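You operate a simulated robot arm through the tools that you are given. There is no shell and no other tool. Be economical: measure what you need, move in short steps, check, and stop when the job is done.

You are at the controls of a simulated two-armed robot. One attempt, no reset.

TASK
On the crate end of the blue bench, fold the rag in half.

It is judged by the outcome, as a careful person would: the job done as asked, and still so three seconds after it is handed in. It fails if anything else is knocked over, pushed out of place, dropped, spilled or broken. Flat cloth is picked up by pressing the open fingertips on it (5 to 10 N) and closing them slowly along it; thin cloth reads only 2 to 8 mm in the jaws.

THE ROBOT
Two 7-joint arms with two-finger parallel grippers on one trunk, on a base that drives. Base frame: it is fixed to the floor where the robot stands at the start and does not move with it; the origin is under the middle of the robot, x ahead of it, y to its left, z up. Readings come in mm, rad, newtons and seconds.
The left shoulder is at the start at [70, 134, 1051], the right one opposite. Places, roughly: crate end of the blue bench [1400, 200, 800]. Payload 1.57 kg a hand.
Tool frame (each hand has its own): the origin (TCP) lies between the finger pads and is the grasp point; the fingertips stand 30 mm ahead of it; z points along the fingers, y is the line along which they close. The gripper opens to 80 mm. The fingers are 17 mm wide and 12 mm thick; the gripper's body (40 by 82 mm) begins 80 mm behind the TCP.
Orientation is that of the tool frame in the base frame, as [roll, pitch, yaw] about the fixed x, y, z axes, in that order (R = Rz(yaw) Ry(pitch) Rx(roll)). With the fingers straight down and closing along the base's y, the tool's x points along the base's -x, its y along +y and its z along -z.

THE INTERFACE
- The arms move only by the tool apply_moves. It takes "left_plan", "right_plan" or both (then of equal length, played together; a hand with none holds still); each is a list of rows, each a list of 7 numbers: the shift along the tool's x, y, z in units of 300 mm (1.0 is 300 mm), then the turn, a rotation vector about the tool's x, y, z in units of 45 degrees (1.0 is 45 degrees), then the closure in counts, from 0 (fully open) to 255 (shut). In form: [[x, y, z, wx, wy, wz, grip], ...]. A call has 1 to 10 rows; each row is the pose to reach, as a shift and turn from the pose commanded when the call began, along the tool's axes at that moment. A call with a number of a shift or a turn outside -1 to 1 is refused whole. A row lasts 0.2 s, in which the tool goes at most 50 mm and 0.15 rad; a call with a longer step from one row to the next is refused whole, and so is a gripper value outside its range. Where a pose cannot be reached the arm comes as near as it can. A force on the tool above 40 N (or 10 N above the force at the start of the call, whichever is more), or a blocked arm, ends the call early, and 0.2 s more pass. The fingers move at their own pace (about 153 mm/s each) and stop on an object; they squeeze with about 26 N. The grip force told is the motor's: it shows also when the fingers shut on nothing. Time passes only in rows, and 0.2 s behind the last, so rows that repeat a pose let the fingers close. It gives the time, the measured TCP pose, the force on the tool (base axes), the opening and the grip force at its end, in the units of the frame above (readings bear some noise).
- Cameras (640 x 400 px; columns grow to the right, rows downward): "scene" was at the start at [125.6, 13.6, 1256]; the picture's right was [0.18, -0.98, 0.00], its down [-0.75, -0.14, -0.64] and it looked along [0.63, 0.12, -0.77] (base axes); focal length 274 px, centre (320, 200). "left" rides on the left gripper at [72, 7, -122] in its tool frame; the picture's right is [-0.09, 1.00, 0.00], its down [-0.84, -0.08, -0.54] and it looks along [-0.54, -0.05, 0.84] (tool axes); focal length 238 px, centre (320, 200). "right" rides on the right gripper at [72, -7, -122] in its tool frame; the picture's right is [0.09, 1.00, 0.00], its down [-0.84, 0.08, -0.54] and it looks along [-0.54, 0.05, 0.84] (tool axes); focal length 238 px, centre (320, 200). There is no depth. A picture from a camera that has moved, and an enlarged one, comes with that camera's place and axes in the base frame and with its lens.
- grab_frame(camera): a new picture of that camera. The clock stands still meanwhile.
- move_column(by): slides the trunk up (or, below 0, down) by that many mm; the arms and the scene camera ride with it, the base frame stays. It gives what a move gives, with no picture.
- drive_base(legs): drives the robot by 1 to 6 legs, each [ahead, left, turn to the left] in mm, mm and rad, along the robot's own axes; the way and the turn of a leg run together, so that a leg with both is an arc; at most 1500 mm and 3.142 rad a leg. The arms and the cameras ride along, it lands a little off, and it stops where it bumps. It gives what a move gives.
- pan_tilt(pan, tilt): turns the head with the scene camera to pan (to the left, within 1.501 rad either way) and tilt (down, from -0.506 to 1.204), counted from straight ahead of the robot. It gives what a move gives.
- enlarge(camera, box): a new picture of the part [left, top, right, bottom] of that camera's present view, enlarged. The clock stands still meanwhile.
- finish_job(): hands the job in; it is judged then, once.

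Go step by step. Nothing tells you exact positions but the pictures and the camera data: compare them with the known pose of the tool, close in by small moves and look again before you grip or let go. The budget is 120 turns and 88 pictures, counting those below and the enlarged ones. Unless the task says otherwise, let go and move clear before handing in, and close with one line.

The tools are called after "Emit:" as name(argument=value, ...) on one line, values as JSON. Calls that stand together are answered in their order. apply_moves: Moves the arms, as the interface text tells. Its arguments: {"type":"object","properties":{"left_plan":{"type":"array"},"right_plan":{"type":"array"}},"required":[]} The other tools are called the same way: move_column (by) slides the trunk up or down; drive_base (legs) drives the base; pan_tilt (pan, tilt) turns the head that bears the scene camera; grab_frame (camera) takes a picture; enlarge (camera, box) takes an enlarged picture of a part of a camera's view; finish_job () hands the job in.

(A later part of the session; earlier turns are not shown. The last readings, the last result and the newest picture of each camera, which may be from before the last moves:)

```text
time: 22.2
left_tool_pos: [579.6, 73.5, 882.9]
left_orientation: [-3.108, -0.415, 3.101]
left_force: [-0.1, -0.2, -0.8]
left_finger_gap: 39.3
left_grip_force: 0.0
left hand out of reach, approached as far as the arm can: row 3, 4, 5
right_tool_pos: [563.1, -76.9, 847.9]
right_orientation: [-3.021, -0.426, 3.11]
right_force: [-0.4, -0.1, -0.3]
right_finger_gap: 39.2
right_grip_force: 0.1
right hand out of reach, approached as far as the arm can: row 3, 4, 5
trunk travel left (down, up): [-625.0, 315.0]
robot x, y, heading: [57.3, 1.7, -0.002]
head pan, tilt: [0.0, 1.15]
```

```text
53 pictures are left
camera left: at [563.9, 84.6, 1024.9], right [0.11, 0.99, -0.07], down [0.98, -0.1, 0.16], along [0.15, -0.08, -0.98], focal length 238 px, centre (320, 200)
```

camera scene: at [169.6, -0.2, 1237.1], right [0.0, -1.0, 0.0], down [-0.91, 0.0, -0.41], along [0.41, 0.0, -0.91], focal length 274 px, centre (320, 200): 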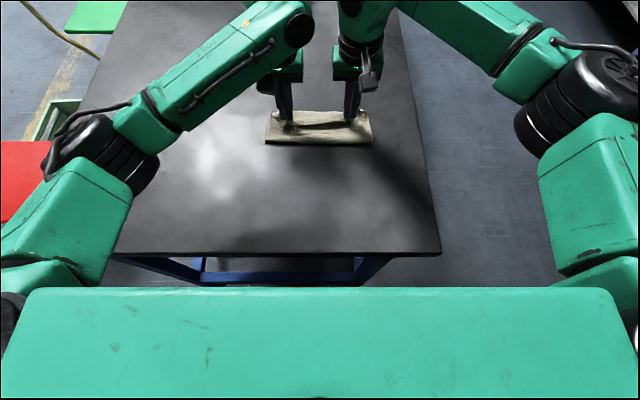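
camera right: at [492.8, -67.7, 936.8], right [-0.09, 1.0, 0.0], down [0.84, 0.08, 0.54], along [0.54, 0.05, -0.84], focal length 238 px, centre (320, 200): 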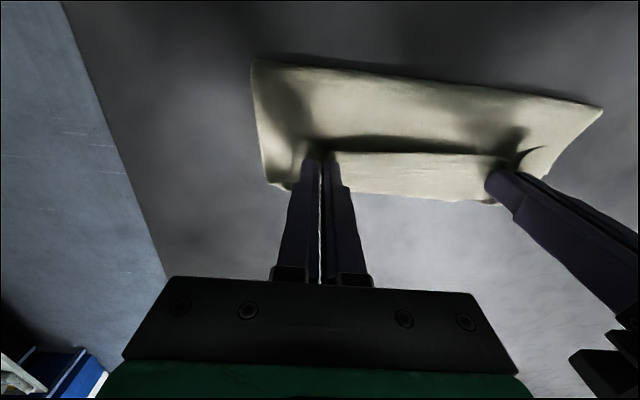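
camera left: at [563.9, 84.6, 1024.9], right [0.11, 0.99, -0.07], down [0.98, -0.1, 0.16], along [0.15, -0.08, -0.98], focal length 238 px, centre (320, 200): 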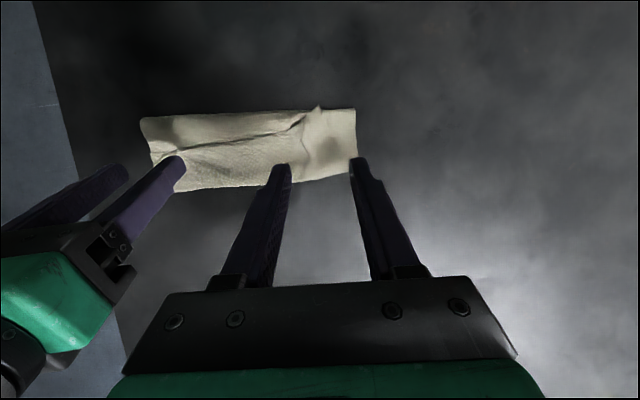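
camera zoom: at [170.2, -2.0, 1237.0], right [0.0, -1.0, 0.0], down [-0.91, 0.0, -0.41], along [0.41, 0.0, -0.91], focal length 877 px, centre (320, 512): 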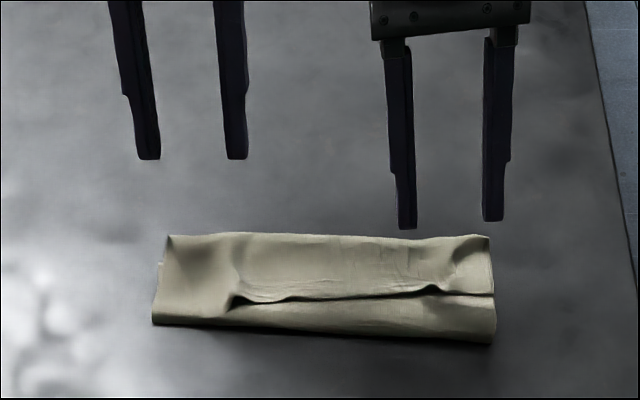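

The released lip fell back toward me and lies doubled on the top layer. I'll straighten the hands, back off for a clear look, then re-pinch right at the lip's edge and lay it out taut.

Emit:
apply_moves(left_plan=[[0.047, 0, -0.008, -0.006, -0.106, -0.008, 130], [0.094, 0, -0.016, -0.013, -0.212, -0.017, 130], [0.141, 0, -0.024, -0.019, -0.317, -0.025, 130], [0.188, 0, -0.032, -0.026, -0.423, -0.034, 130], [0.235, 0, -0.04, -0.032, -0.529, -0.042, 130], [0.235, 0, -0.04, -0.032, -0.529, -0.042, 130]], right_plan=[[0.047, 0, -0.008, -0.029, -0.109, -0.002, 130], [0.094, 0, -0.016, -0.058, -0.217, -0.003, 130], [0.141, 0, -0.024, -0.087, -0.326, -0.005, 130], [0.188, 0, -0.032, -0.116, -0.434, -0.006, 130], [0.235, 0, -0.04, -0.145, -0.543, -0.008, 130], [0.235, 0, -0.04, -0.145, -0.543, -0.008, 130]])

Emit:
grab_frame(camera="scene")

Emit:
grab_frame(camera="left")

Emit:
grab_frame(camera="right")

```text
time: 23.6
left_tool_pos: [521.1, 69.0, 920.7]
left_orientation: [3.133, -0.005, -3.139]
left_force: [1.1, -1.1, -0.4]
left_finger_gap: 39.4
left_grip_force: 0.2
right_tool_pos: [529.9, -106.8, 867.2]
right_orientation: [-3.139, -0.097, 2.982]
right_force: [-6.4, 2.8, 1.4]
right_finger_gap: 39.2
right_grip_force: 0.0
right hand out of reach, approached as far as the arm can: row 1, 2, 3, 4, 5
trunk travel left (down, up): [-625.0, 315.0]
robot x, y, heading: [56.8, 0.9, 0.002]
head pan, tilt: [0.0, 1.15]
```

```text
52 pictures are left
camera scene: at [172.9, -11.1, 1236.9], right [0.0, -1.0, -0.01], down [-0.91, 0.0, -0.41], along [0.41, 0.01, -0.91], focal length 274 px, centre (320, 200)
```

scene: 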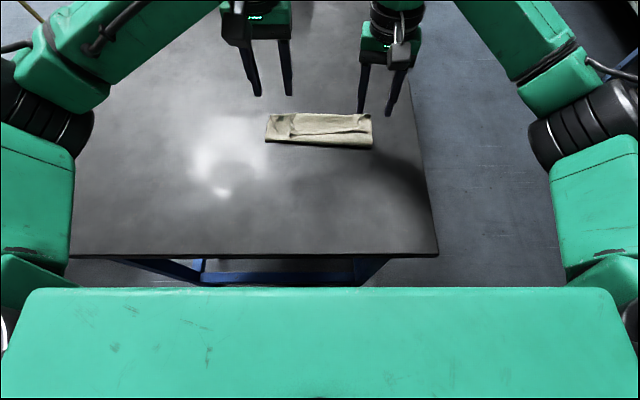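

```text
51 pictures are left
camera left: at [450.4, 75.1, 1045.4], right [0.09, 1.0, 0.01], down [0.84, -0.08, 0.54], along [0.54, -0.04, -0.84], focal length 238 px, centre (320, 200)
```

left: 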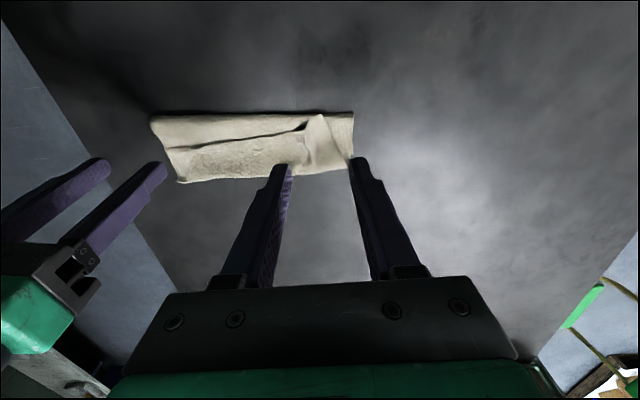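

```text
50 pictures are left
camera right: at [469.3, -102.6, 996.3], right [0.07, 1.0, 0.01], down [0.89, -0.06, 0.46], along [0.46, -0.02, -0.89], focal length 238 px, centre (320, 200)
```

right: 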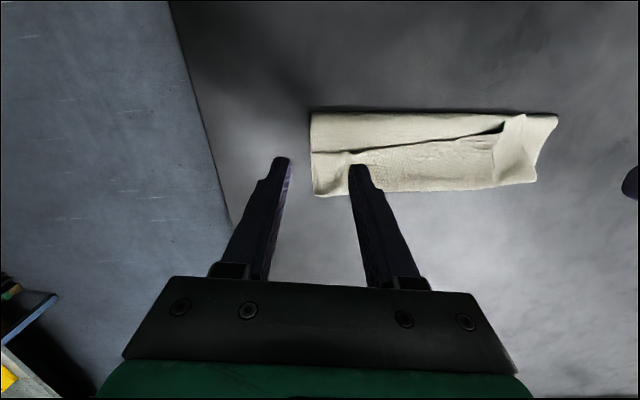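

The right hand is still a bit off its pose. I'll draw it back into easy reach and look closely at the lip.

Emit:
apply_moves(left_plan=[[0, 0, 0, 0, 0, 0, 130], [0.05, 0, 0, 0, 0, 0, 130], [0.1, 0, 0, 0, 0, 0, 130], [0.1, 0, 0, 0, 0, 0, 130]], right_plan=[[0.08, 0, 0, 0, 0, 0, 130], [0.16, 0, 0, 0, 0, 0, 130], [0.2, 0, 0, 0, 0, 0, 130], [0.2, 0, 0, 0, 0, 0, 130]])

Emit:
enlarge(camera="scene", box=[250, 95, 390, 165])

```text
time: 24.6
left_tool_pos: [490.9, 74.6, 921.8]
left_orientation: [3.141, -0.004, -3.14]
left_force: [0.3, 0.5, -0.1]
left_finger_gap: 39.0
left_grip_force: 0.0
right_tool_pos: [444.2, -74.1, 885.5]
right_orientation: [3.141, -0.004, -3.141]
right_force: [0.0, 0.4, -0.3]
right_finger_gap: 39.4
right_grip_force: 0.0
trunk travel left (down, up): [-625.0, 315.0]
robot x, y, heading: [61.9, 1.6, 0.004]
head pan, tilt: [0.0, 1.15]
```

```text
4.57 times, centred on (320, 130) of scene
camera zoom: at [170.8, -1.4, 1237.0], right [0.0, -1.0, 0.0], down [-0.91, 0.0, -0.41], along [0.41, 0.0, -0.91], focal length 1252 px, centre (320, 520)
```

zoom: 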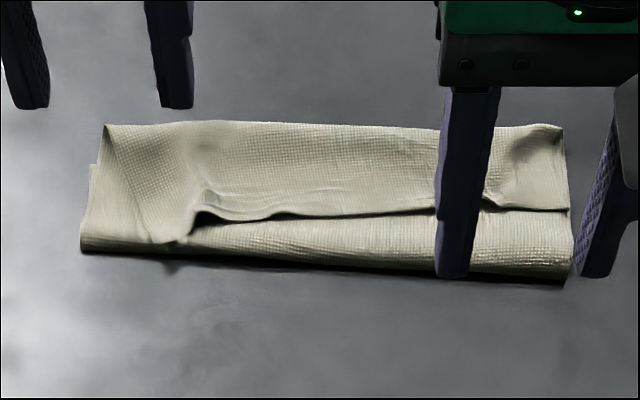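

The lip is about 55 mm long and its edge is at x ≈ 527–531, facing me. I'll position both hands above that edge for a pinch right at it: left at y ≈ 45, right at y ≈ −62.

Emit:
apply_moves(left_plan=[[-0.046, -0.033, 0.077, 0, 0, 0, 160], [-0.091, -0.066, 0.153, 0, 0, 0, 160], [-0.137, -0.099, 0.23, 0, 0, 0, 160], [-0.137, -0.099, 0.306, 0, 0, 0, 160], [-0.137, -0.099, 0.306, 0, 0, 0, 160]], right_plan=[[-0.1, 0.013, 0.04, 0, 0, 0, 160], [-0.2, 0.027, 0.09, 0, 0, 0, 160], [-0.303, 0.04, 0.14, 0, 0, 0, 160], [-0.303, 0.04, 0.185, 0, 0, 0, 160], [-0.303, 0.04, 0.185, 0, 0, 0, 160]])

Emit:
grab_frame(camera="left")

Emit:
grab_frame(camera="right")

Emit:
enlarge(camera="scene", box=[250, 85, 390, 165])

```text
time: 25.8
left_tool_pos: [531.6, 46.3, 830.4]
left_orientation: [-3.14, 0.0, -3.14]
left_force: [0.0, -0.4, 0.5]
left_finger_gap: 29.8
left_grip_force: 0.0
right_tool_pos: [535.1, -62.8, 833.0]
right_orientation: [3.141, -0.001, -3.141]
right_force: [0.2, -0.2, 0.0]
right_finger_gap: 29.7
right_grip_force: 0.1
trunk travel left (down, up): [-625.0, 315.0]
robot x, y, heading: [56.1, 1.1, -0.001]
head pan, tilt: [0.0, 1.15]
```

```text
48 pictures are left
camera left: at [459.8, 53.3, 953.9], right [0.09, 1.0, 0.0], down [0.84, -0.08, 0.54], along [0.54, -0.05, -0.84], focal length 238 px, centre (320, 200)
```

left: 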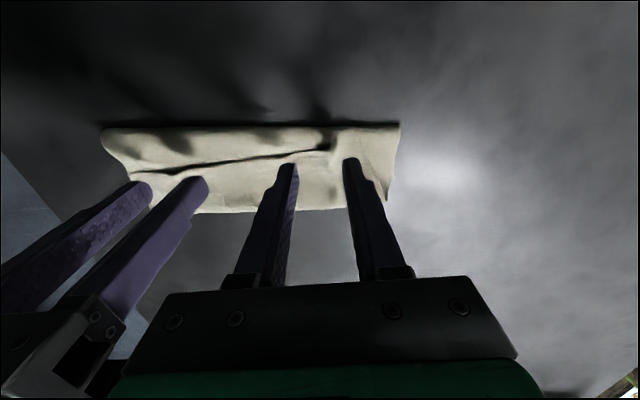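

```text
47 pictures are left
camera right: at [463.0, -68.1, 954.0], right [-0.09, 1.0, 0.0], down [0.84, 0.08, 0.54], along [0.54, 0.05, -0.84], focal length 238 px, centre (320, 200)
```

right: 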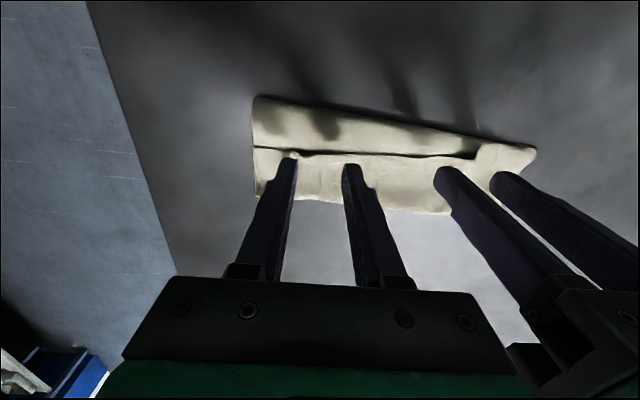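

```text
4.57 times, centred on (320, 125) of scene
camera zoom: at [169.8, -0.3, 1237.1], right [0.0, -1.0, 0.0], down [-0.91, 0.0, -0.41], along [0.41, 0.0, -0.91], focal length 1252 px, centre (320, 543)
```

zoom: 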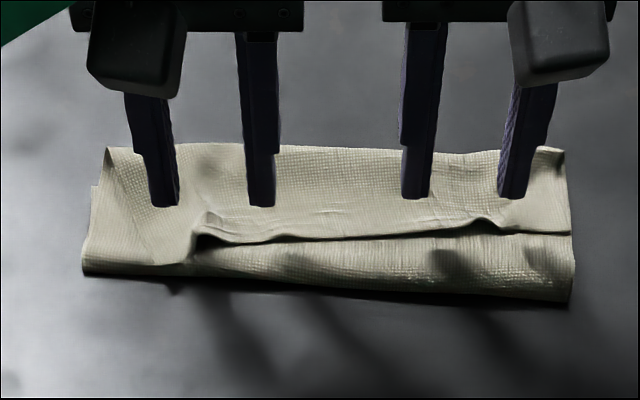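

The left lip edge is at x ≈ 526 and the right at x ≈ 533, with existing ridges at y ≈ 48 and y ≈ −73. I'll align to those and lower to just above contact.

Emit:
apply_moves(left_plan=[[0.01, 0.0, 0.02, 0, 0, 0, 160], [0.01, 0.0, 0.05, 0, 0, 0, 160], [0.01, 0.0, 0.07, 0, 0, 0, 160], [0.01, 0.0, 0.07, 0, 0, 0, 160]], right_plan=[[-0.007, -0.037, 0.02, 0, 0, 0, 160], [-0.007, -0.037, 0.05, 0, 0, 0, 160], [-0.007, -0.037, 0.08, 0, 0, 0, 160], [-0.007, -0.037, 0.08, 0, 0, 0, 160]])

Emit:
enlarge(camera="left", box=[220, 80, 420, 205])

Emit:
enlarge(camera="right", box=[220, 80, 420, 205])

```text
time: 26.8
left_tool_pos: [528.0, 47.7, 809.3]
left_orientation: [-3.139, -0.002, -3.14]
left_force: [0.7, 0.3, -0.7]
left_finger_gap: 30.2
left_grip_force: 0.0
right_tool_pos: [536.9, -73.2, 808.1]
right_orientation: [3.141, -0.003, -3.14]
right_force: [-0.5, -0.2, 0.0]
right_finger_gap: 30.0
right_grip_force: 0.1
trunk travel left (down, up): [-625.0, 315.0]
robot x, y, heading: [59.7, 4.8, -0.004]
head pan, tilt: [0.0, 1.15]
```

```text
3.20 times, centred on (320, 142) of left
camera zoom: at [456.6, 53.7, 932.8], right [0.09, 1.0, 0.0], down [0.84, -0.08, 0.54], along [0.54, -0.05, -0.84], focal length 763 px, centre (320, 384)
```

zoom: 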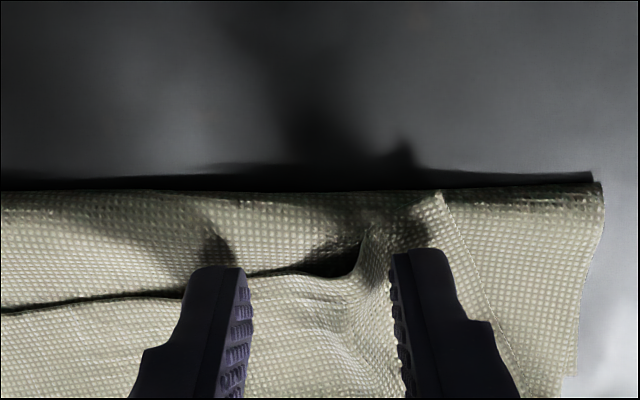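

```text
3.20 times, centred on (320, 142) of right
camera zoom: at [464.6, -79.3, 930.4], right [-0.09, 1.0, 0.0], down [0.84, 0.08, 0.54], along [0.54, 0.05, -0.84], focal length 763 px, centre (320, 384)
```

zoom: 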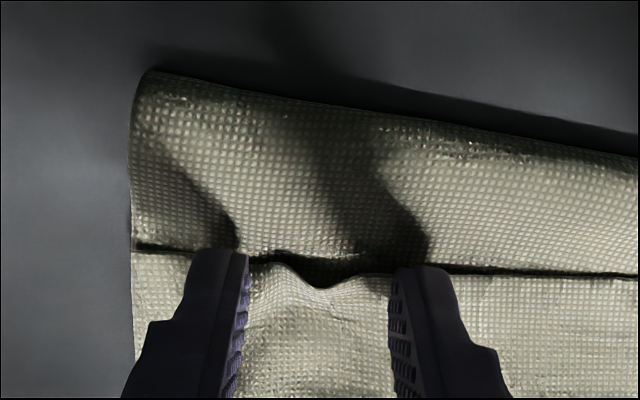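

The ridges sit neatly between both pairs of fingers. I'll lower a few mm more and read the force.

Emit:
apply_moves(left_plan=[[0, 0, 0.008, 0, 0, 0, 160], [0, 0, 0.014, 0, 0, 0, 160]], right_plan=[[0, 0, 0.008, 0, 0, 0, 160], [0, 0, 0.014, 0, 0, 0, 160]])

```text
time: 27.4
left_tool_pos: [528.6, 46.7, 805.6]
left_orientation: [-3.14, -0.001, -3.14]
left_force: [0.0, 0.0, 0.1]
left_finger_gap: 29.8
left_grip_force: 0.0
right_tool_pos: [536.6, -73.5, 803.9]
right_orientation: [3.141, -0.001, -3.14]
right_force: [0.7, 0.0, -0.8]
right_finger_gap: 29.8
right_grip_force: 0.1
trunk travel left (down, up): [-625.0, 315.0]
robot x, y, heading: [61.8, 0.1, -0.005]
head pan, tilt: [0.0, 1.15]
```

No contact yet, so a little lower.

Emit:
apply_moves(left_plan=[[0, 0, 0.005, 0, 0, 0, 160], [0, 0, 0.0095, 0, 0, 0, 160]], right_plan=[[0, 0, 0.002, 0, 0, 0, 160], [0, 0, 0.004, 0, 0, 0, 160]])

```text
time: 28.0
left_tool_pos: [527.9, 45.9, 802.7]
left_orientation: [-3.14, 0.0, -3.14]
left_force: [0.3, -0.1, 1.9]
left_finger_gap: 29.6
left_grip_force: 0.0
right_tool_pos: [536.9, -73.6, 801.4]
right_orientation: [-3.141, -0.001, -3.139]
right_force: [-0.2, 0.2, 0.1]
right_finger_gap: 29.8
right_grip_force: 0.1
trunk travel left (down, up): [-625.0, 315.0]
robot x, y, heading: [62.5, -1.1, -0.003]
head pan, tilt: [0.0, 1.15]
```

Emit:
apply_moves(left_plan=[[0, 0, 0.0015, 0, 0, 0, 160], [0, 0, 0.0015, 0, 0, 0, 160], [0, 0, 0.0015, 0, 0, 0, 168], [0, 0, 0.0015, 0, 0, 0, 176]], right_plan=[[0, 0, 0.002, 0, 0, 0, 160], [0, 0, 0.003, 0, 0, 0, 160], [0, 0, 0.003, 0, 0, 0, 168], [0, 0, 0.003, 0, 0, 0, 176]])

```text
time: 29.0
left_tool_pos: [527.6, 45.7, 801.3]
left_orientation: [-3.139, -0.002, -3.14]
left_force: [-0.2, 0.4, 6.0]
left_finger_gap: 24.8
left_grip_force: 0.2
right_tool_pos: [535.7, -73.3, 802.6]
right_orientation: [-3.142, -0.001, -3.14]
right_force: [0.3, -0.9, 2.2]
right_finger_gap: 24.2
right_grip_force: 0.1
trunk travel left (down, up): [-625.0, 315.0]
robot x, y, heading: [62.1, -4.0, 0.002]
head pan, tilt: [0.0, 1.15]
```

Left is at 6 N and right at 2 N. I'll press the right slightly more and close both slowly.

Emit:
apply_moves(left_plan=[[0, 0, 0, 0, 0, 0, 184], [0, 0, 0, 0, 0, 0, 192], [0, 0, 0, 0, 0, 0, 200], [0, 0, 0, 0, 0, 0, 208], [0, 0, 0, 0, 0, 0, 216], [0, 0, 0, 0, 0, 0, 224]], right_plan=[[0, 0, 0.0012, 0, 0, 0, 184], [0, 0, 0.0012, 0, 0, 0, 192], [0, 0, 0.0012, 0, 0, 0, 200], [0, 0, 0.0012, 0, 0, 0, 208], [0, 0, 0.0012, 0, 0, 0, 216], [0, 0, 0.0012, 0, 0, 0, 224]])

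Emit:
enlarge(camera="left", box=[220, 80, 420, 205])

Emit:
enlarge(camera="right", box=[220, 80, 420, 205])

```text
time: 30.4
left_tool_pos: [527.4, 47.7, 802.6]
left_orientation: [-3.139, -0.002, -3.14]
left_force: [0.2, -0.6, 3.4]
left_finger_gap: 8.8
left_grip_force: 0.1
right_tool_pos: [535.9, -73.1, 802.7]
right_orientation: [3.142, 0.0, -3.141]
right_force: [-0.2, 0.7, 4.8]
right_finger_gap: 8.6
right_grip_force: 0.1
trunk travel left (down, up): [-625.0, 315.0]
robot x, y, heading: [58.6, -0.2, 0.004]
head pan, tilt: [0.0, 1.15]
```

```text
3.20 times, centred on (320, 142) of left
camera zoom: at [455.5, 53.6, 925.4], right [0.09, 1.0, 0.0], down [0.84, -0.08, 0.54], along [0.54, -0.05, -0.84], focal length 763 px, centre (320, 384)
```

zoom: 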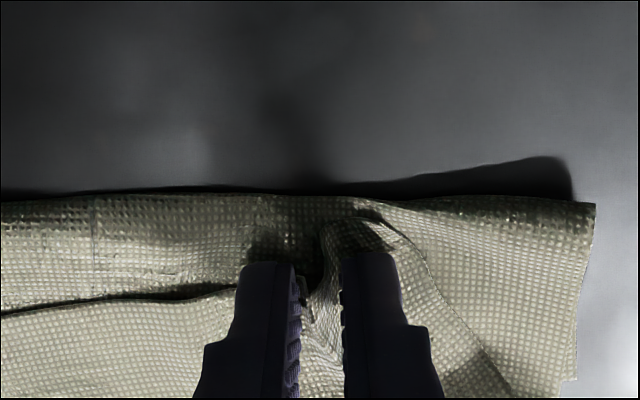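

```text
3.20 times, centred on (320, 142) of right
camera zoom: at [463.5, -79.2, 924.2], right [-0.09, 1.0, 0.0], down [0.84, 0.08, 0.54], along [0.54, 0.05, -0.84], focal length 763 px, centre (320, 384)
```

zoom: 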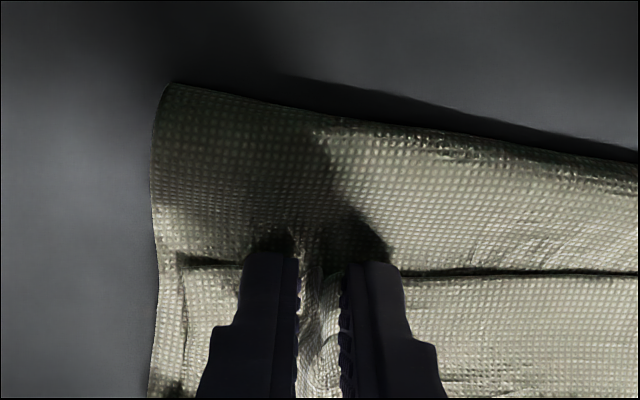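

Both ridges are rising well between the tips, so I'll finish closing.

Emit:
apply_moves(left_plan=[[0, 0, 0, 0, 0, 0, 231], [0, 0, 0, 0, 0, 0, 238], [0, 0, 0, 0, 0, 0, 245], [0, 0, 0, 0, 0, 0, 255], [0, 0, 0, 0, 0, 0, 255], [0, 0, 0, 0, 0, 0, 255]], right_plan=[[0, 0, 0, 0, 0, 0, 231], [0, 0, 0, 0, 0, 0, 238], [0, 0, 0, 0, 0, 0, 245], [0, 0, 0, 0, 0, 0, 255], [0, 0, 0, 0, 0, 0, 255], [0, 0, 0, 0, 0, 0, 255]])

```text
time: 31.8
left_tool_pos: [527.1, 46.5, 802.7]
left_orientation: [-3.14, 0.0, -3.141]
left_force: [0.5, -3.9, 3.0]
left_finger_gap: 1.7
left_grip_force: 22.8
right_tool_pos: [537.3, -72.4, 802.1]
right_orientation: [-3.141, 0.001, -3.14]
right_force: [-1.1, 2.4, 4.9]
right_finger_gap: 1.8
right_grip_force: 23.6
trunk travel left (down, up): [-625.0, 315.0]
robot x, y, heading: [57.0, 0.5, -0.005]
head pan, tilt: [0.0, 1.15]
```

Both grips hold at about 1.8 mm. I'll lift the lip, unroll it and bring the edge back toward me. That resets the fold line near the middle before I refold with this tighter edge grip.

Emit:
apply_moves(left_plan=[[0, 0, -0.133, 0, 0, 0, 255], [0, 0, -0.267, 0, 0, 0, 255], [0.1, 0, -0.367, 0, 0, 0, 255], [0.233, 0, -0.367, 0, 0, 0, 255], [0.35, 0, -0.267, 0, 0, 0, 255], [0.417, 0, -0.15, 0, 0, 0, 255], [0.44, 0, -0.1, 0, 0, 0, 255], [0.44, 0, -0.1, 0, 0, 0, 255]], right_plan=[[0, 0, -0.133, 0, 0, 0, 255], [0, 0, -0.267, 0, 0, 0, 255], [0.107, 0, -0.367, 0, 0, 0, 255], [0.243, 0, -0.367, 0, 0, 0, 255], [0.367, 0, -0.267, 0, 0, 0, 255], [0.443, 0, -0.15, 0, 0, 0, 255], [0.473, 0, -0.1, 0, 0, 0, 255], [0.473, 0, -0.1, 0, 0, 0, 255]])

Emit:
enlarge(camera="scene", box=[220, 90, 420, 215])

Emit:
grab_frame(camera="left")

Emit:
grab_frame(camera="right")

```text
time: 33.6
left_tool_pos: [395.3, 45.8, 831.8]
left_orientation: [3.141, -0.002, -3.139]
left_force: [-0.8, -4.0, 0.0]
left_finger_gap: 1.8
left_grip_force: 23.8
right_tool_pos: [393.1, -73.5, 831.5]
right_orientation: [3.141, -0.002, -3.14]
right_force: [0.3, 3.2, 0.0]
right_finger_gap: 1.7
right_grip_force: 23.3
trunk travel left (down, up): [-625.0, 315.0]
robot x, y, heading: [59.9, 3.8, -0.0]
head pan, tilt: [0.0, 1.15]
```

```text
3.20 times, centred on (320, 152) of scene
camera zoom: at [169.9, -0.3, 1237.1], right [0.0, -1.0, 0.0], down [-0.91, 0.0, -0.41], along [0.41, 0.0, -0.91], focal length 877 px, centre (320, 352)
```

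zoom: 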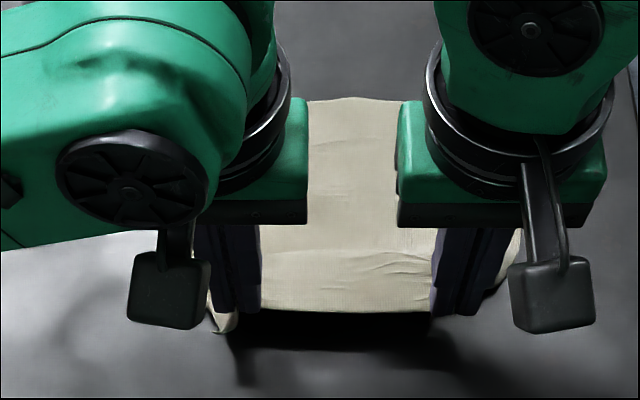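

```text
40 pictures are left
camera left: at [324.0, 53.0, 954.8], right [0.09, 1.0, 0.0], down [0.84, -0.08, 0.54], along [0.54, -0.05, -0.84], focal length 238 px, centre (320, 200)
```

left: 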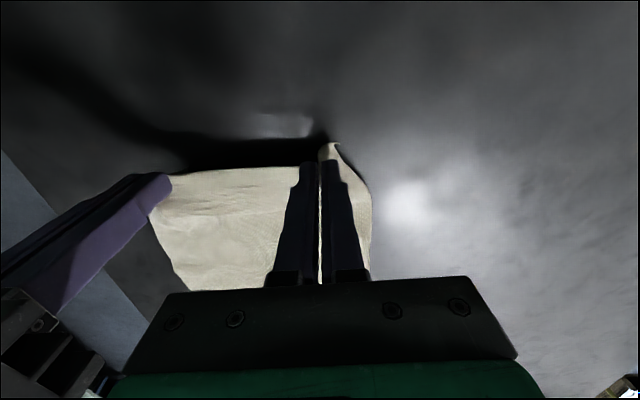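

```text
39 pictures are left
camera right: at [322.1, -79.9, 954.0], right [-0.09, 1.0, 0.0], down [0.84, 0.08, 0.54], along [0.54, 0.05, -0.84], focal length 238 px, centre (320, 200)
```

right: 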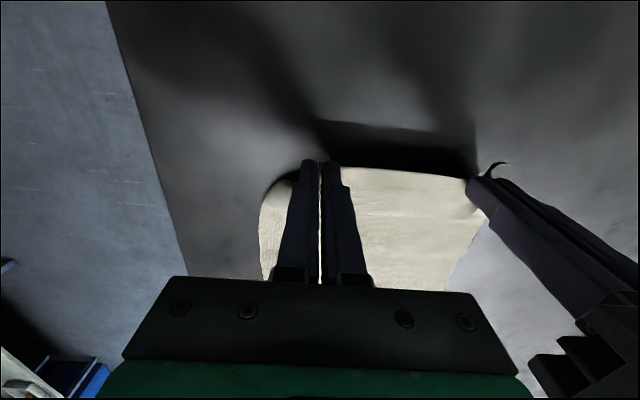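

That worked: the rag is open again and the grips are right at the edge. The far edge is at x ≈ 570, so I'll arc the near edge over to there, keeping a slight slack.

Emit:
apply_moves(left_plan=[[-0.05, 0, -0.1, 0, 0, 0, 255], [-0.15, 0.005, -0.2, 0, 0, 0, 255], [-0.25, 0.01, -0.227, 0, 0, 0, 255], [-0.35, 0.015, -0.2, 0, 0, 0, 255], [-0.45, 0.02, -0.15, 0, 0, 0, 255], [-0.523, 0.02, -0.067, 0, 0, 0, 255], [-0.567, 0.02, 0.017, 0, 0, 0, 255], [-0.583, 0.02, 0.06, 0, 0, 0, 255], [-0.583, 0.02, 0.06, 0, 0, 0, 255]], right_plan=[[-0.05, 0, -0.1, 0, 0, 0, 255], [-0.152, 0.005, -0.2, 0, 0, 0, 255], [-0.255, 0.01, -0.227, 0, 0, 0, 255], [-0.356, 0.015, -0.2, 0, 0, 0, 255], [-0.457, 0.02, -0.15, 0, 0, 0, 255], [-0.53, 0.02, -0.067, 0, 0, 0, 255], [-0.573, 0.02, 0.017, 0, 0, 0, 255], [-0.59, 0.02, 0.06, 0, 0, 0, 255], [-0.59, 0.02, 0.06, 0, 0, 0, 255]])

Emit:
enlarge(camera="scene", box=[240, 75, 400, 175])

Emit:
grab_frame(camera="left")

Emit:
grab_frame(camera="right")

```text
time: 35.6
left_tool_pos: [572.4, 53.4, 813.0]
left_orientation: [-3.14, -0.003, -3.141]
left_force: [-1.5, -2.5, 0.5]
left_finger_gap: 2.1
left_grip_force: 23.9
right_tool_pos: [571.3, -67.1, 813.6]
right_orientation: [3.141, -0.002, -3.14]
right_force: [0.0, 1.8, -0.4]
right_finger_gap: 1.8
right_grip_force: 23.9
trunk travel left (down, up): [-625.0, 315.0]
robot x, y, heading: [59.1, -1.6, -0.003]
head pan, tilt: [0.0, 1.15]
```

```text
4.00 times, centred on (320, 125) of scene
camera zoom: at [169.8, -0.2, 1237.1], right [0.0, -1.0, 0.0], down [-0.91, 0.0, -0.41], along [0.41, 0.0, -0.91], focal length 1096 px, centre (320, 500)
```

zoom: 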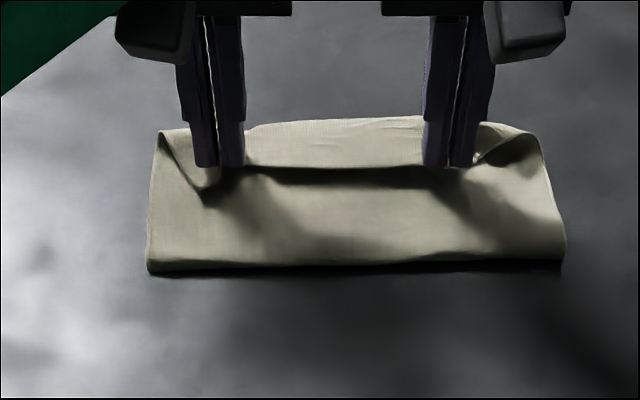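

```text
37 pictures are left
camera left: at [499.3, 59.7, 936.3], right [0.09, 1.0, 0.0], down [0.84, -0.08, 0.54], along [0.54, -0.05, -0.84], focal length 238 px, centre (320, 200)
```

left: 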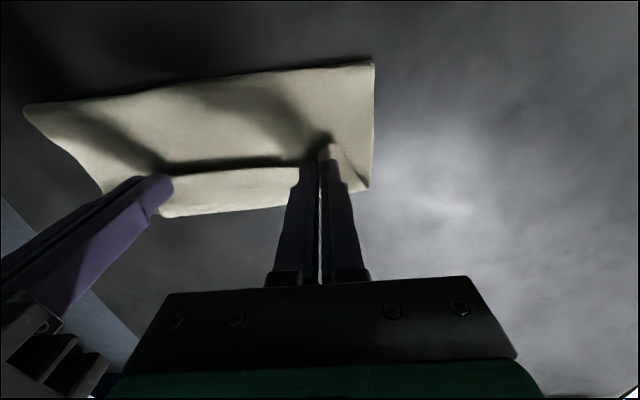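

```text
36 pictures are left
camera right: at [499.1, -72.7, 935.5], right [-0.09, 1.0, 0.0], down [0.84, 0.08, 0.54], along [0.54, 0.05, -0.84], focal length 238 px, centre (320, 200)
```

right: 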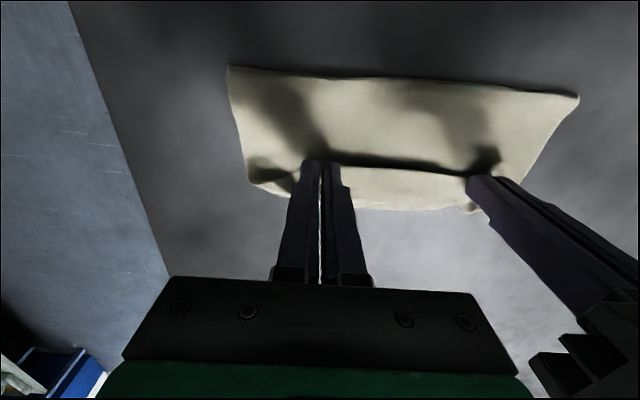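

The rag slid forward as it folded: the fold is now near x ≈ 510 and the far edge at about x ≈ 600. I'll zoom in to tell whether the strip past the fingers is the lower layer or a loop.

Emit:
enlarge(camera="right", box=[220, 120, 500, 240])

Emit:
enlarge(camera="scene", box=[265, 90, 395, 150])

```text
2.29 times, centred on (360, 180) of right
camera zoom: at [499.1, -72.7, 935.5], right [-0.09, 1.0, 0.0], down [0.84, 0.08, 0.54], along [0.54, 0.05, -0.84], focal length 545 px, centre (229, 246)
```

zoom: 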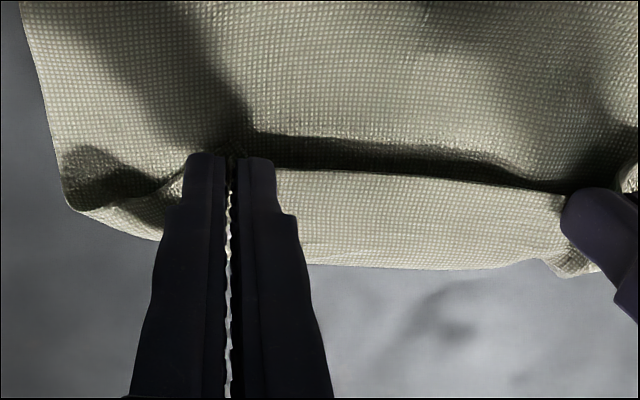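

```text
4.92 times, centred on (330, 120) of scene
camera zoom: at [169.8, -0.2, 1237.1], right [0.0, -1.0, 0.0], down [-0.91, 0.0, -0.41], along [0.41, 0.0, -0.91], focal length 1349 px, centre (271, 594)
```

zoom: 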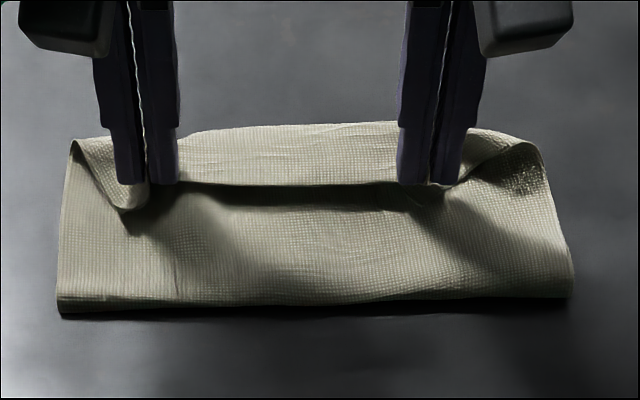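

The strip is a loop: the top layer runs on past the fingers and curls back. I'll raise and advance the hands until the layer is taut up to the fingertips and the loop is gone.

Emit:
apply_moves(left_plan=[[-0.02, 0, -0.06, 0, 0, 0, 255], [-0.05, 0, -0.13, 0, 0, 0, 255], [-0.05, 0, -0.13, 0, 0, 0, 255]], right_plan=[[-0.02, 0, -0.06, 0, 0, 0, 255], [-0.05, 0, -0.13, 0, 0, 0, 255], [-0.05, 0, -0.13, 0, 0, 0, 255]])

Emit:
enlarge(camera="scene", box=[240, 65, 400, 165])

Emit:
enlarge(camera="right", box=[220, 100, 500, 240])

```text
time: 36.4
left_tool_pos: [585.3, 52.5, 852.3]
left_orientation: [-3.14, -0.002, -3.141]
left_force: [0.6, -2.3, -0.2]
left_finger_gap: 2.1
left_grip_force: 23.2
right_tool_pos: [586.6, -66.5, 852.4]
right_orientation: [-3.141, -0.003, -3.139]
right_force: [-0.1, 2.6, 0.4]
right_finger_gap: 1.7
right_grip_force: 23.3
trunk travel left (down, up): [-625.0, 315.0]
robot x, y, heading: [61.0, 0.5, -0.004]
head pan, tilt: [0.0, 1.15]
```

```text
4.00 times, centred on (320, 115) of scene
camera zoom: at [170.1, -0.3, 1237.0], right [0.0, -1.0, 0.0], down [-0.91, 0.0, -0.41], along [0.41, 0.0, -0.91], focal length 1096 px, centre (320, 540)
```

zoom: 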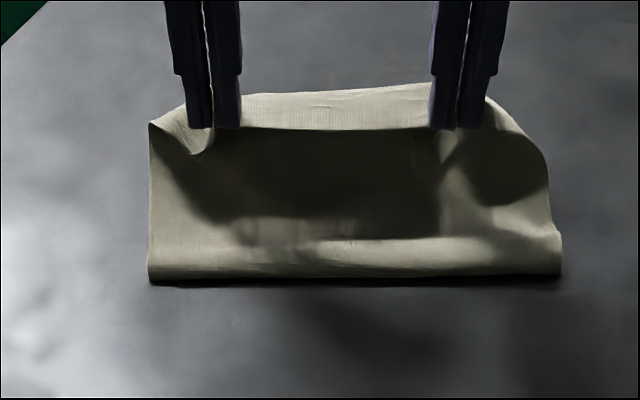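

```text
2.29 times, centred on (360, 170) of right
camera zoom: at [514.8, -73.3, 974.3], right [-0.09, 1.0, 0.0], down [0.84, 0.08, 0.54], along [0.54, 0.05, -0.84], focal length 545 px, centre (229, 269)
```

zoom: 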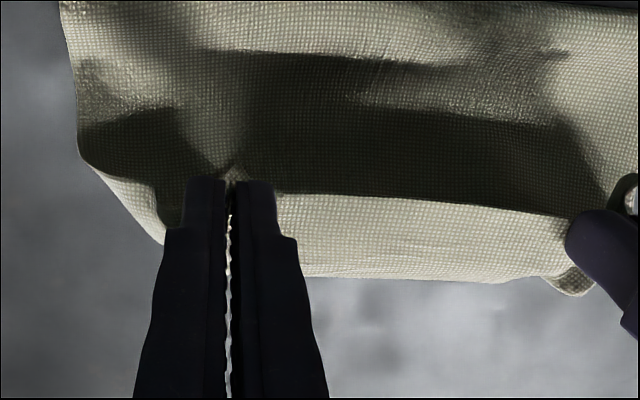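

The curl persists because the fingers can't rotate with the cloth. I'll take the edge back to the near side, draw the rag about 30 mm toward me, and re-pinch with the fingers tilted forward. Rotating them through the fold should then lay the edge the right way.

Emit:
apply_moves(left_plan=[[0.067, 0, -0.117, 0, 0, 0, 255], [0.2, 0, -0.167, 0, 0, 0, 255], [0.35, 0, -0.167, 0, 0, 0, 255], [0.493, 0, -0.083, 0, 0, 0, 255], [0.617, 0, 0.017, 0, 0, 0, 255], [0.683, 0, 0.1, 0, 0, 0, 255], [0.75, 0, 0.147, 0, 0, 0, 255], [0.75, 0, 0.147, 0, 0, 0, 255]], right_plan=[[0.067, 0, -0.117, 0, 0, 0, 255], [0.2, 0, -0.167, 0, 0, 0, 255], [0.35, 0, -0.167, 0, 0, 0, 255], [0.493, 0, -0.083, 0, 0, 0, 255], [0.617, 0, 0.017, 0, 0, 0, 255], [0.683, 0, 0.1, 0, 0, 0, 255], [0.75, 0, 0.147, 0, 0, 0, 255], [0.75, 0, 0.147, 0, 0, 0, 255]])

Emit:
grab_frame(camera="scene")

```text
time: 38.2
left_tool_pos: [360.3, 51.8, 808.7]
left_orientation: [-3.139, -0.002, -3.14]
left_force: [0.5, -2.5, 0.2]
left_finger_gap: 1.8
left_grip_force: 23.3
right_tool_pos: [360.1, -67.4, 809.2]
right_orientation: [3.141, -0.003, -3.14]
right_force: [0.3, 1.7, 0.1]
right_finger_gap: 1.8
right_grip_force: 23.8
trunk travel left (down, up): [-625.0, 315.0]
robot x, y, heading: [58.1, 1.4, -0.001]
head pan, tilt: [0.0, 1.15]
```

```text
31 pictures are left
camera scene: at [170.4, -0.3, 1237.0], right [0.0, -1.0, 0.0], down [-0.91, 0.0, -0.41], along [0.41, 0.0, -0.91], focal length 274 px, centre (320, 200)
```

scene: 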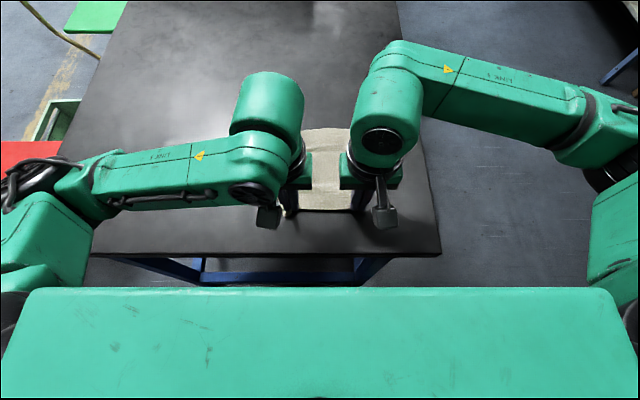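

The rag is flat again, spanning x ≈ 358–547. I'll lower, release and back the hands up to view it.

Emit:
apply_moves(left_plan=[[0, 0, 0.017, 0, 0, 0, 255], [0, 0, 0.017, 0, 0, 0, 140], [0, 0, 0.017, 0, 0, 0, 140], [0, 0, -0.08, 0, 0, 0, 140], [0, 0.12, -0.2, 0, 0, 0, 140], [0, 0.25, -0.25, 0, 0, 0, 140], [0, 0.35, -0.25, 0, 0, 0, 140]], right_plan=[[0, 0, 0.017, 0, 0, 0, 255], [0, 0, 0.017, 0, 0, 0, 140], [0, 0, 0.017, 0, 0, 0, 140], [0, 0, -0.08, 0, 0, 0, 140], [0, -0.12, -0.2, 0, 0, 0, 140], [0, -0.25, -0.25, 0, 0, 0, 140], [0, -0.35, -0.25, 0, 0, 0, 140]])

Emit:
enlarge(camera="scene", box=[220, 105, 420, 230])

```text
refused: row 5 steps farther than a row can; nothing moved
```

```text
3.20 times, centred on (320, 168) of scene
camera zoom: at [170.4, -0.3, 1237.0], right [0.0, -1.0, 0.0], down [-0.91, 0.0, -0.41], along [0.41, 0.0, -0.91], focal length 877 px, centre (320, 304)
```

zoom: 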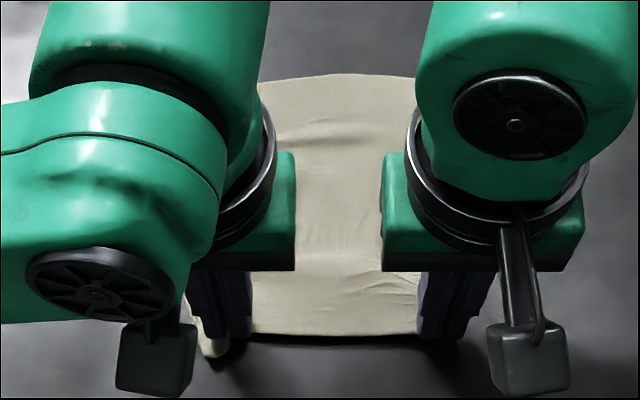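

One step was too long, so nothing moved. I'll resend with shorter steps.

Emit:
apply_moves(left_plan=[[0, 0, 0.017, 0, 0, 0, 255], [0, 0, 0.017, 0, 0, 0, 140], [0, 0, 0.017, 0, 0, 0, 140], [0, 0, -0.08, 0, 0, 0, 140], [0, 0.08, -0.2, 0, 0, 0, 140], [0, 0.22, -0.25, 0, 0, 0, 140], [0, 0.35, -0.25, 0, 0, 0, 140]], right_plan=[[0, 0, 0.017, 0, 0, 0, 255], [0, 0, 0.017, 0, 0, 0, 140], [0, 0, 0.017, 0, 0, 0, 140], [0, 0, -0.08, 0, 0, 0, 140], [0, -0.08, -0.2, 0, 0, 0, 140], [0, -0.22, -0.25, 0, 0, 0, 140], [0, -0.35, -0.25, 0, 0, 0, 140]])

Emit:
enlarge(camera="scene", box=[220, 105, 420, 230])

```text
time: 39.8
left_tool_pos: [378.9, 89.3, 878.7]
left_orientation: [3.139, -0.004, -3.14]
left_force: [-0.2, -0.3, 0.1]
left_finger_gap: 36.1
left_grip_force: 0.2
left hand out of reach, approached as far as the arm can: row 5, 6, 7
right_tool_pos: [360.6, -173.3, 884.0]
right_orientation: [3.14, 0.001, -3.138]
right_force: [0.9, -0.3, 0.2]
right_finger_gap: 35.9
right_grip_force: 0.1
trunk travel left (down, up): [-625.0, 315.0]
robot x, y, heading: [57.1, 1.8, -0.002]
head pan, tilt: [0.0, 1.15]
```

```text
3.20 times, centred on (320, 168) of scene
camera zoom: at [169.3, -2.0, 1237.1], right [0.0, -1.0, 0.0], down [-0.91, 0.0, -0.41], along [0.41, 0.0, -0.91], focal length 877 px, centre (320, 304)
```

zoom: 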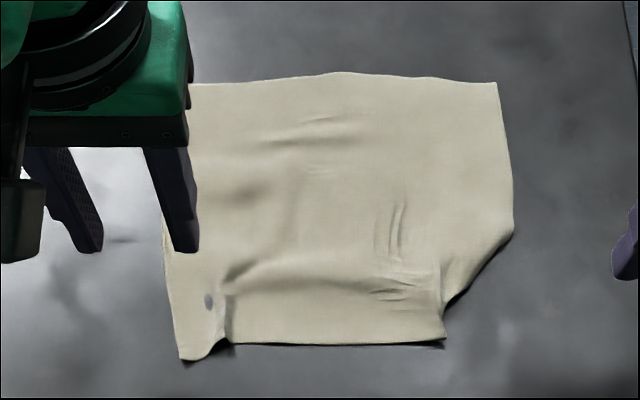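

The rag is flat except for the near-right corner, which is tucked under. I'll free that first: pinch the near edge with the right hand at y ≈ −45, lift, and lay it down so the corner trails outward.

Emit:
apply_moves(right_plan=[[0, 0.14, 0, 0, 0, 0, 155], [0, 0.28, 0, 0, 0, 0, 155], [0, 0.427, 0.0, 0, 0, 0, 155], [0, 0.427, 0.13, 0, 0, 0, 155], [0, 0.427, 0.25, 0, 0, 0, 155], [0, 0.427, 0.272, 0, 0, 0, 155], [0, 0.427, 0.272, 0, 0, 0, 155]])

Emit:
grab_frame(camera="right")

```text
time: 41.4
left_tool_pos: [379.6, 90.5, 879.7]
left_orientation: [-3.142, -0.006, -3.139]
left_force: [-1.0, 0.3, -0.1]
left_finger_gap: 36.2
left_grip_force: 0.0
right_tool_pos: [361.6, -43.1, 802.0]
right_orientation: [3.141, -0.002, -3.14]
right_force: [0.0, 0.5, 0.1]
right_finger_gap: 31.3
right_grip_force: 0.0
trunk travel left (down, up): [-625.0, 315.0]
robot x, y, heading: [56.3, 1.8, -0.002]
head pan, tilt: [0.0, 1.15]
```

```text
28 pictures are left
camera right: at [289.9, -50.1, 924.5], right [-0.09, 1.0, 0.0], down [0.84, 0.08, 0.54], along [0.54, 0.05, -0.84], focal length 238 px, centre (320, 200)
```

right: 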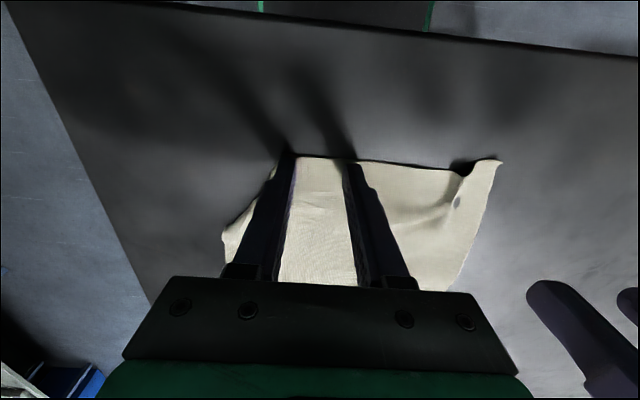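

The edge sits right at the pads. I'll press lightly and close.

Emit:
apply_moves(right_plan=[[0, 0, 0.003, 0, 0, 0, 155], [0, 0, 0.0045, 0, 0, 0, 163], [0, 0, 0.0045, 0, 0, 0, 173], [0, 0, 0.0045, 0, 0, 0, 183], [0, 0, 0.0045, 0, 0, 0, 193], [0, 0, 0.0045, 0, 0, 0, 203], [0, 0, 0.0045, 0, 0, 0, 213]])

Emit:
apply_moves(right_plan=[[0, 0, 0, 0, 0, 0, 220], [0, 0, 0, 0, 0, 0, 228], [0, 0, 0, 0, 0, 0, 236], [0, 0, 0, 0, 0, 0, 244], [0, 0, 0, 0, 0, 0, 255], [0, 0, 0, 0, 0, 0, 255], [0, 0, 0, 0, 0, 0, 255]])

```text
time: 43.0
left_tool_pos: [377.7, 90.6, 878.3]
left_orientation: [3.142, -0.004, -3.139]
left_force: [-1.1, 1.0, -0.1]
left_finger_gap: 36.1
left_grip_force: 0.0
right_tool_pos: [361.4, -44.5, 802.0]
right_orientation: [3.141, 0.0, -3.14]
right_force: [0.6, 0.5, 15.3]
right_finger_gap: 13.1
right_grip_force: 0.1
trunk travel left (down, up): [-625.0, 315.0]
robot x, y, heading: [62.5, 1.4, -0.002]
head pan, tilt: [0.0, 1.15]
```

```text
time: 44.6
left_tool_pos: [376.8, 90.1, 879.7]
left_orientation: [-3.141, -0.002, -3.14]
left_force: [0.7, 0.6, -0.7]
left_finger_gap: 36.1
left_grip_force: 0.0
right_tool_pos: [360.7, -44.1, 800.6]
right_orientation: [-3.141, 0.002, -3.139]
right_force: [-0.3, -2.8, 18.3]
right_finger_gap: 1.9
right_grip_force: 23.2
trunk travel left (down, up): [-625.0, 315.0]
robot x, y, heading: [58.2, -0.5, -0.001]
head pan, tilt: [0.0, 1.15]
```

Gripped. Now lift, swing outward, and lay back down moving inward so the corner trails out flat.

Emit:
apply_moves(right_plan=[[0, 0, -0.13, 0, 0, 0, 255], [0, 0, -0.25, 0, 0, 0, 255], [0, -0.1, -0.25, 0, 0, 0, 255], [0, -0.17, -0.22, 0, 0, 0, 255], [0, -0.15, -0.14, 0, 0, 0, 255], [0, -0.12, -0.07, 0, 0, 0, 255], [0, -0.1, -0.012, 0, 0, 0, 255], [0, -0.1, -0.012, 0, 0, 0, 255]])

Emit:
enlarge(camera="right", box=[160, 80, 480, 280])

```text
time: 46.4
left_tool_pos: [379.2, 90.7, 879.4]
left_orientation: [-3.141, -0.003, -3.141]
left_force: [0.6, 0.5, 0.1]
left_finger_gap: 36.0
left_grip_force: 0.1
right_tool_pos: [361.4, -74.3, 803.7]
right_orientation: [3.14, -0.001, -3.14]
right_force: [-0.2, -0.1, 0.6]
right_finger_gap: 1.5
right_grip_force: 23.4
trunk travel left (down, up): [-625.0, 315.0]
robot x, y, heading: [58.2, -1.9, -0.0]
head pan, tilt: [0.0, 1.15]
```

```text
2.00 times, centred on (320, 180) of right
camera zoom: at [289.8, -79.9, 926.3], right [-0.09, 1.0, 0.0], down [0.84, 0.08, 0.54], along [0.54, 0.05, -0.84], focal length 477 px, centre (320, 240)
```

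zoom: 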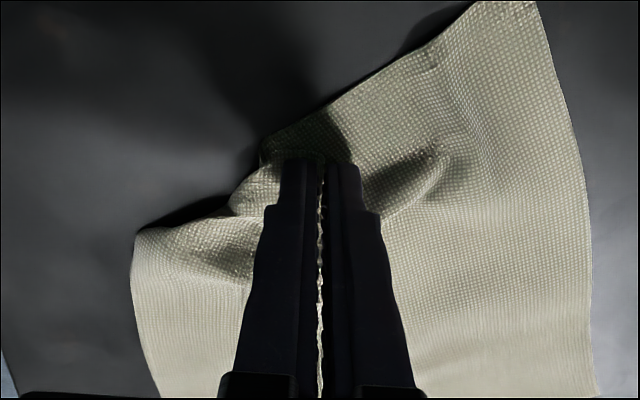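

The corner is untucked, but the rag has turned on the bench. I'll release, move the right hand aside and look at it whole.

Emit:
apply_moves(right_plan=[[0, 0, 0, 0, 0, 0, 140], [0, 0, 0, 0, 0, 0, 140], [0, 0, -0.1, 0, 0, 0, 140], [0, -0.05, -0.23, 0, 0, 0, 140], [0, -0.19, -0.26, 0, 0, 0, 140], [0, -0.33, -0.26, 0, 0, 0, 140], [0, -0.4, -0.26, 0, 0, 0, 140]], left_plan=[[0, 0, 0, 0, 0, 0, 140], [0, 0, 0, 0, 0, 0, 140], [-0.05, 0, 0, 0, 0, 0, 140], [-0.1, 0.05, -0.05, 0, 0, 0, 140], [-0.15, 0.1, -0.1, 0, 0, 0, 140], [-0.2, 0.1, -0.15, 0, 0, 0, 140], [-0.2, 0.1, -0.15, 0, 0, 0, 140]])

Emit:
grab_frame(camera="scene")

```text
time: 48.0
left_tool_pos: [438.9, 120.0, 924.0]
left_orientation: [-3.14, -0.003, -3.141]
left_force: [0.3, 0.1, -0.4]
left_finger_gap: 36.0
left_grip_force: 0.0
right_tool_pos: [361.4, -195.5, 882.0]
right_orientation: [-3.142, -0.001, -3.138]
right_force: [-0.3, 0.1, 0.6]
right_finger_gap: 35.7
right_grip_force: 0.0
trunk travel left (down, up): [-625.0, 315.0]
robot x, y, heading: [63.5, -1.3, -0.002]
head pan, tilt: [0.0, 1.15]
```

```text
26 pictures are left
camera scene: at [169.3, -0.1, 1237.1], right [0.0, -1.0, 0.0], down [-0.91, 0.0, -0.41], along [0.41, 0.0, -0.91], focal length 274 px, centre (320, 200)
```

scene: 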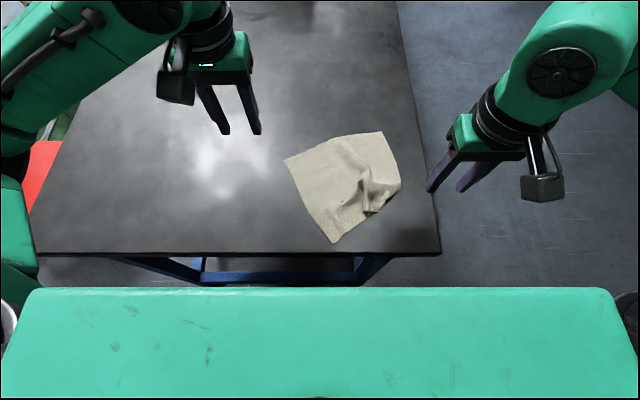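

The rag is now turned about 25°, with its near-right corner bunched around [405, −135]. I'll move the right hand above the bunch for a closer look, planning to pull both near corners taut to straighten it.

Emit:
apply_moves(right_plan=[[-0.04, 0.07, 0.04, 0, 0, 0, 140], [-0.08, 0.15, 0.09, 0, 0, 0, 140], [-0.117, 0.2, 0.133, 0, 0, 0, 140], [-0.117, 0.2, 0.133, 0, 0, 0, 140]])

Emit:
enlarge(camera="right", box=[160, 40, 480, 240])

Emit:
enlarge(camera="scene", box=[260, 115, 440, 255])

```text
time: 49.0
left_tool_pos: [438.1, 119.6, 924.7]
left_orientation: [-3.14, -0.002, -3.139]
left_force: [0.2, 0.0, 0.7]
left_finger_gap: 36.1
left_grip_force: 0.0
right_tool_pos: [396.7, -134.7, 842.7]
right_orientation: [-3.141, -0.001, -3.14]
right_force: [-0.2, -0.4, 0.4]
right_finger_gap: 36.2
right_grip_force: 0.1
trunk travel left (down, up): [-625.0, 315.0]
robot x, y, heading: [62.2, 1.0, 0.004]
head pan, tilt: [0.0, 1.15]
```

```text
2.00 times, centred on (320, 140) of right
camera zoom: at [324.6, -140.9, 964.5], right [-0.09, 1.0, 0.0], down [0.84, 0.08, 0.54], along [0.54, 0.05, -0.84], focal length 477 px, centre (320, 320)
```

zoom: 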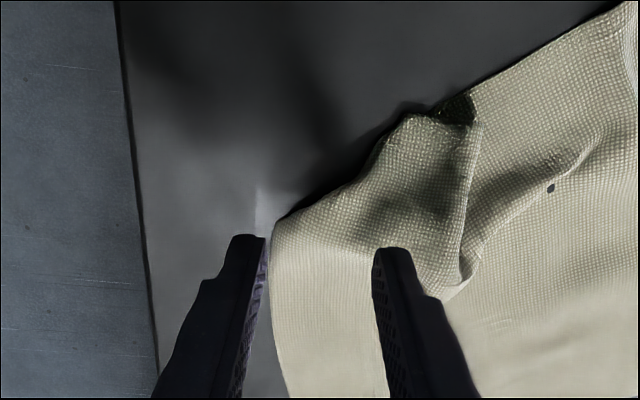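

```text
2.86 times, centred on (350, 185) of scene
camera zoom: at [169.6, -0.5, 1237.1], right [0.0, -1.0, 0.0], down [-0.91, 0.0, -0.41], along [0.41, 0.0, -0.91], focal length 783 px, centre (234, 243)
```

zoom: 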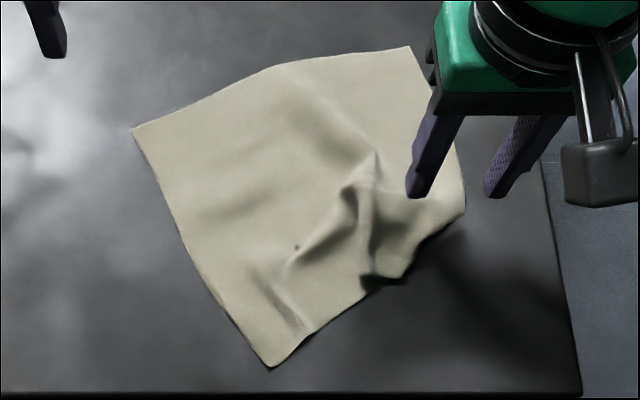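

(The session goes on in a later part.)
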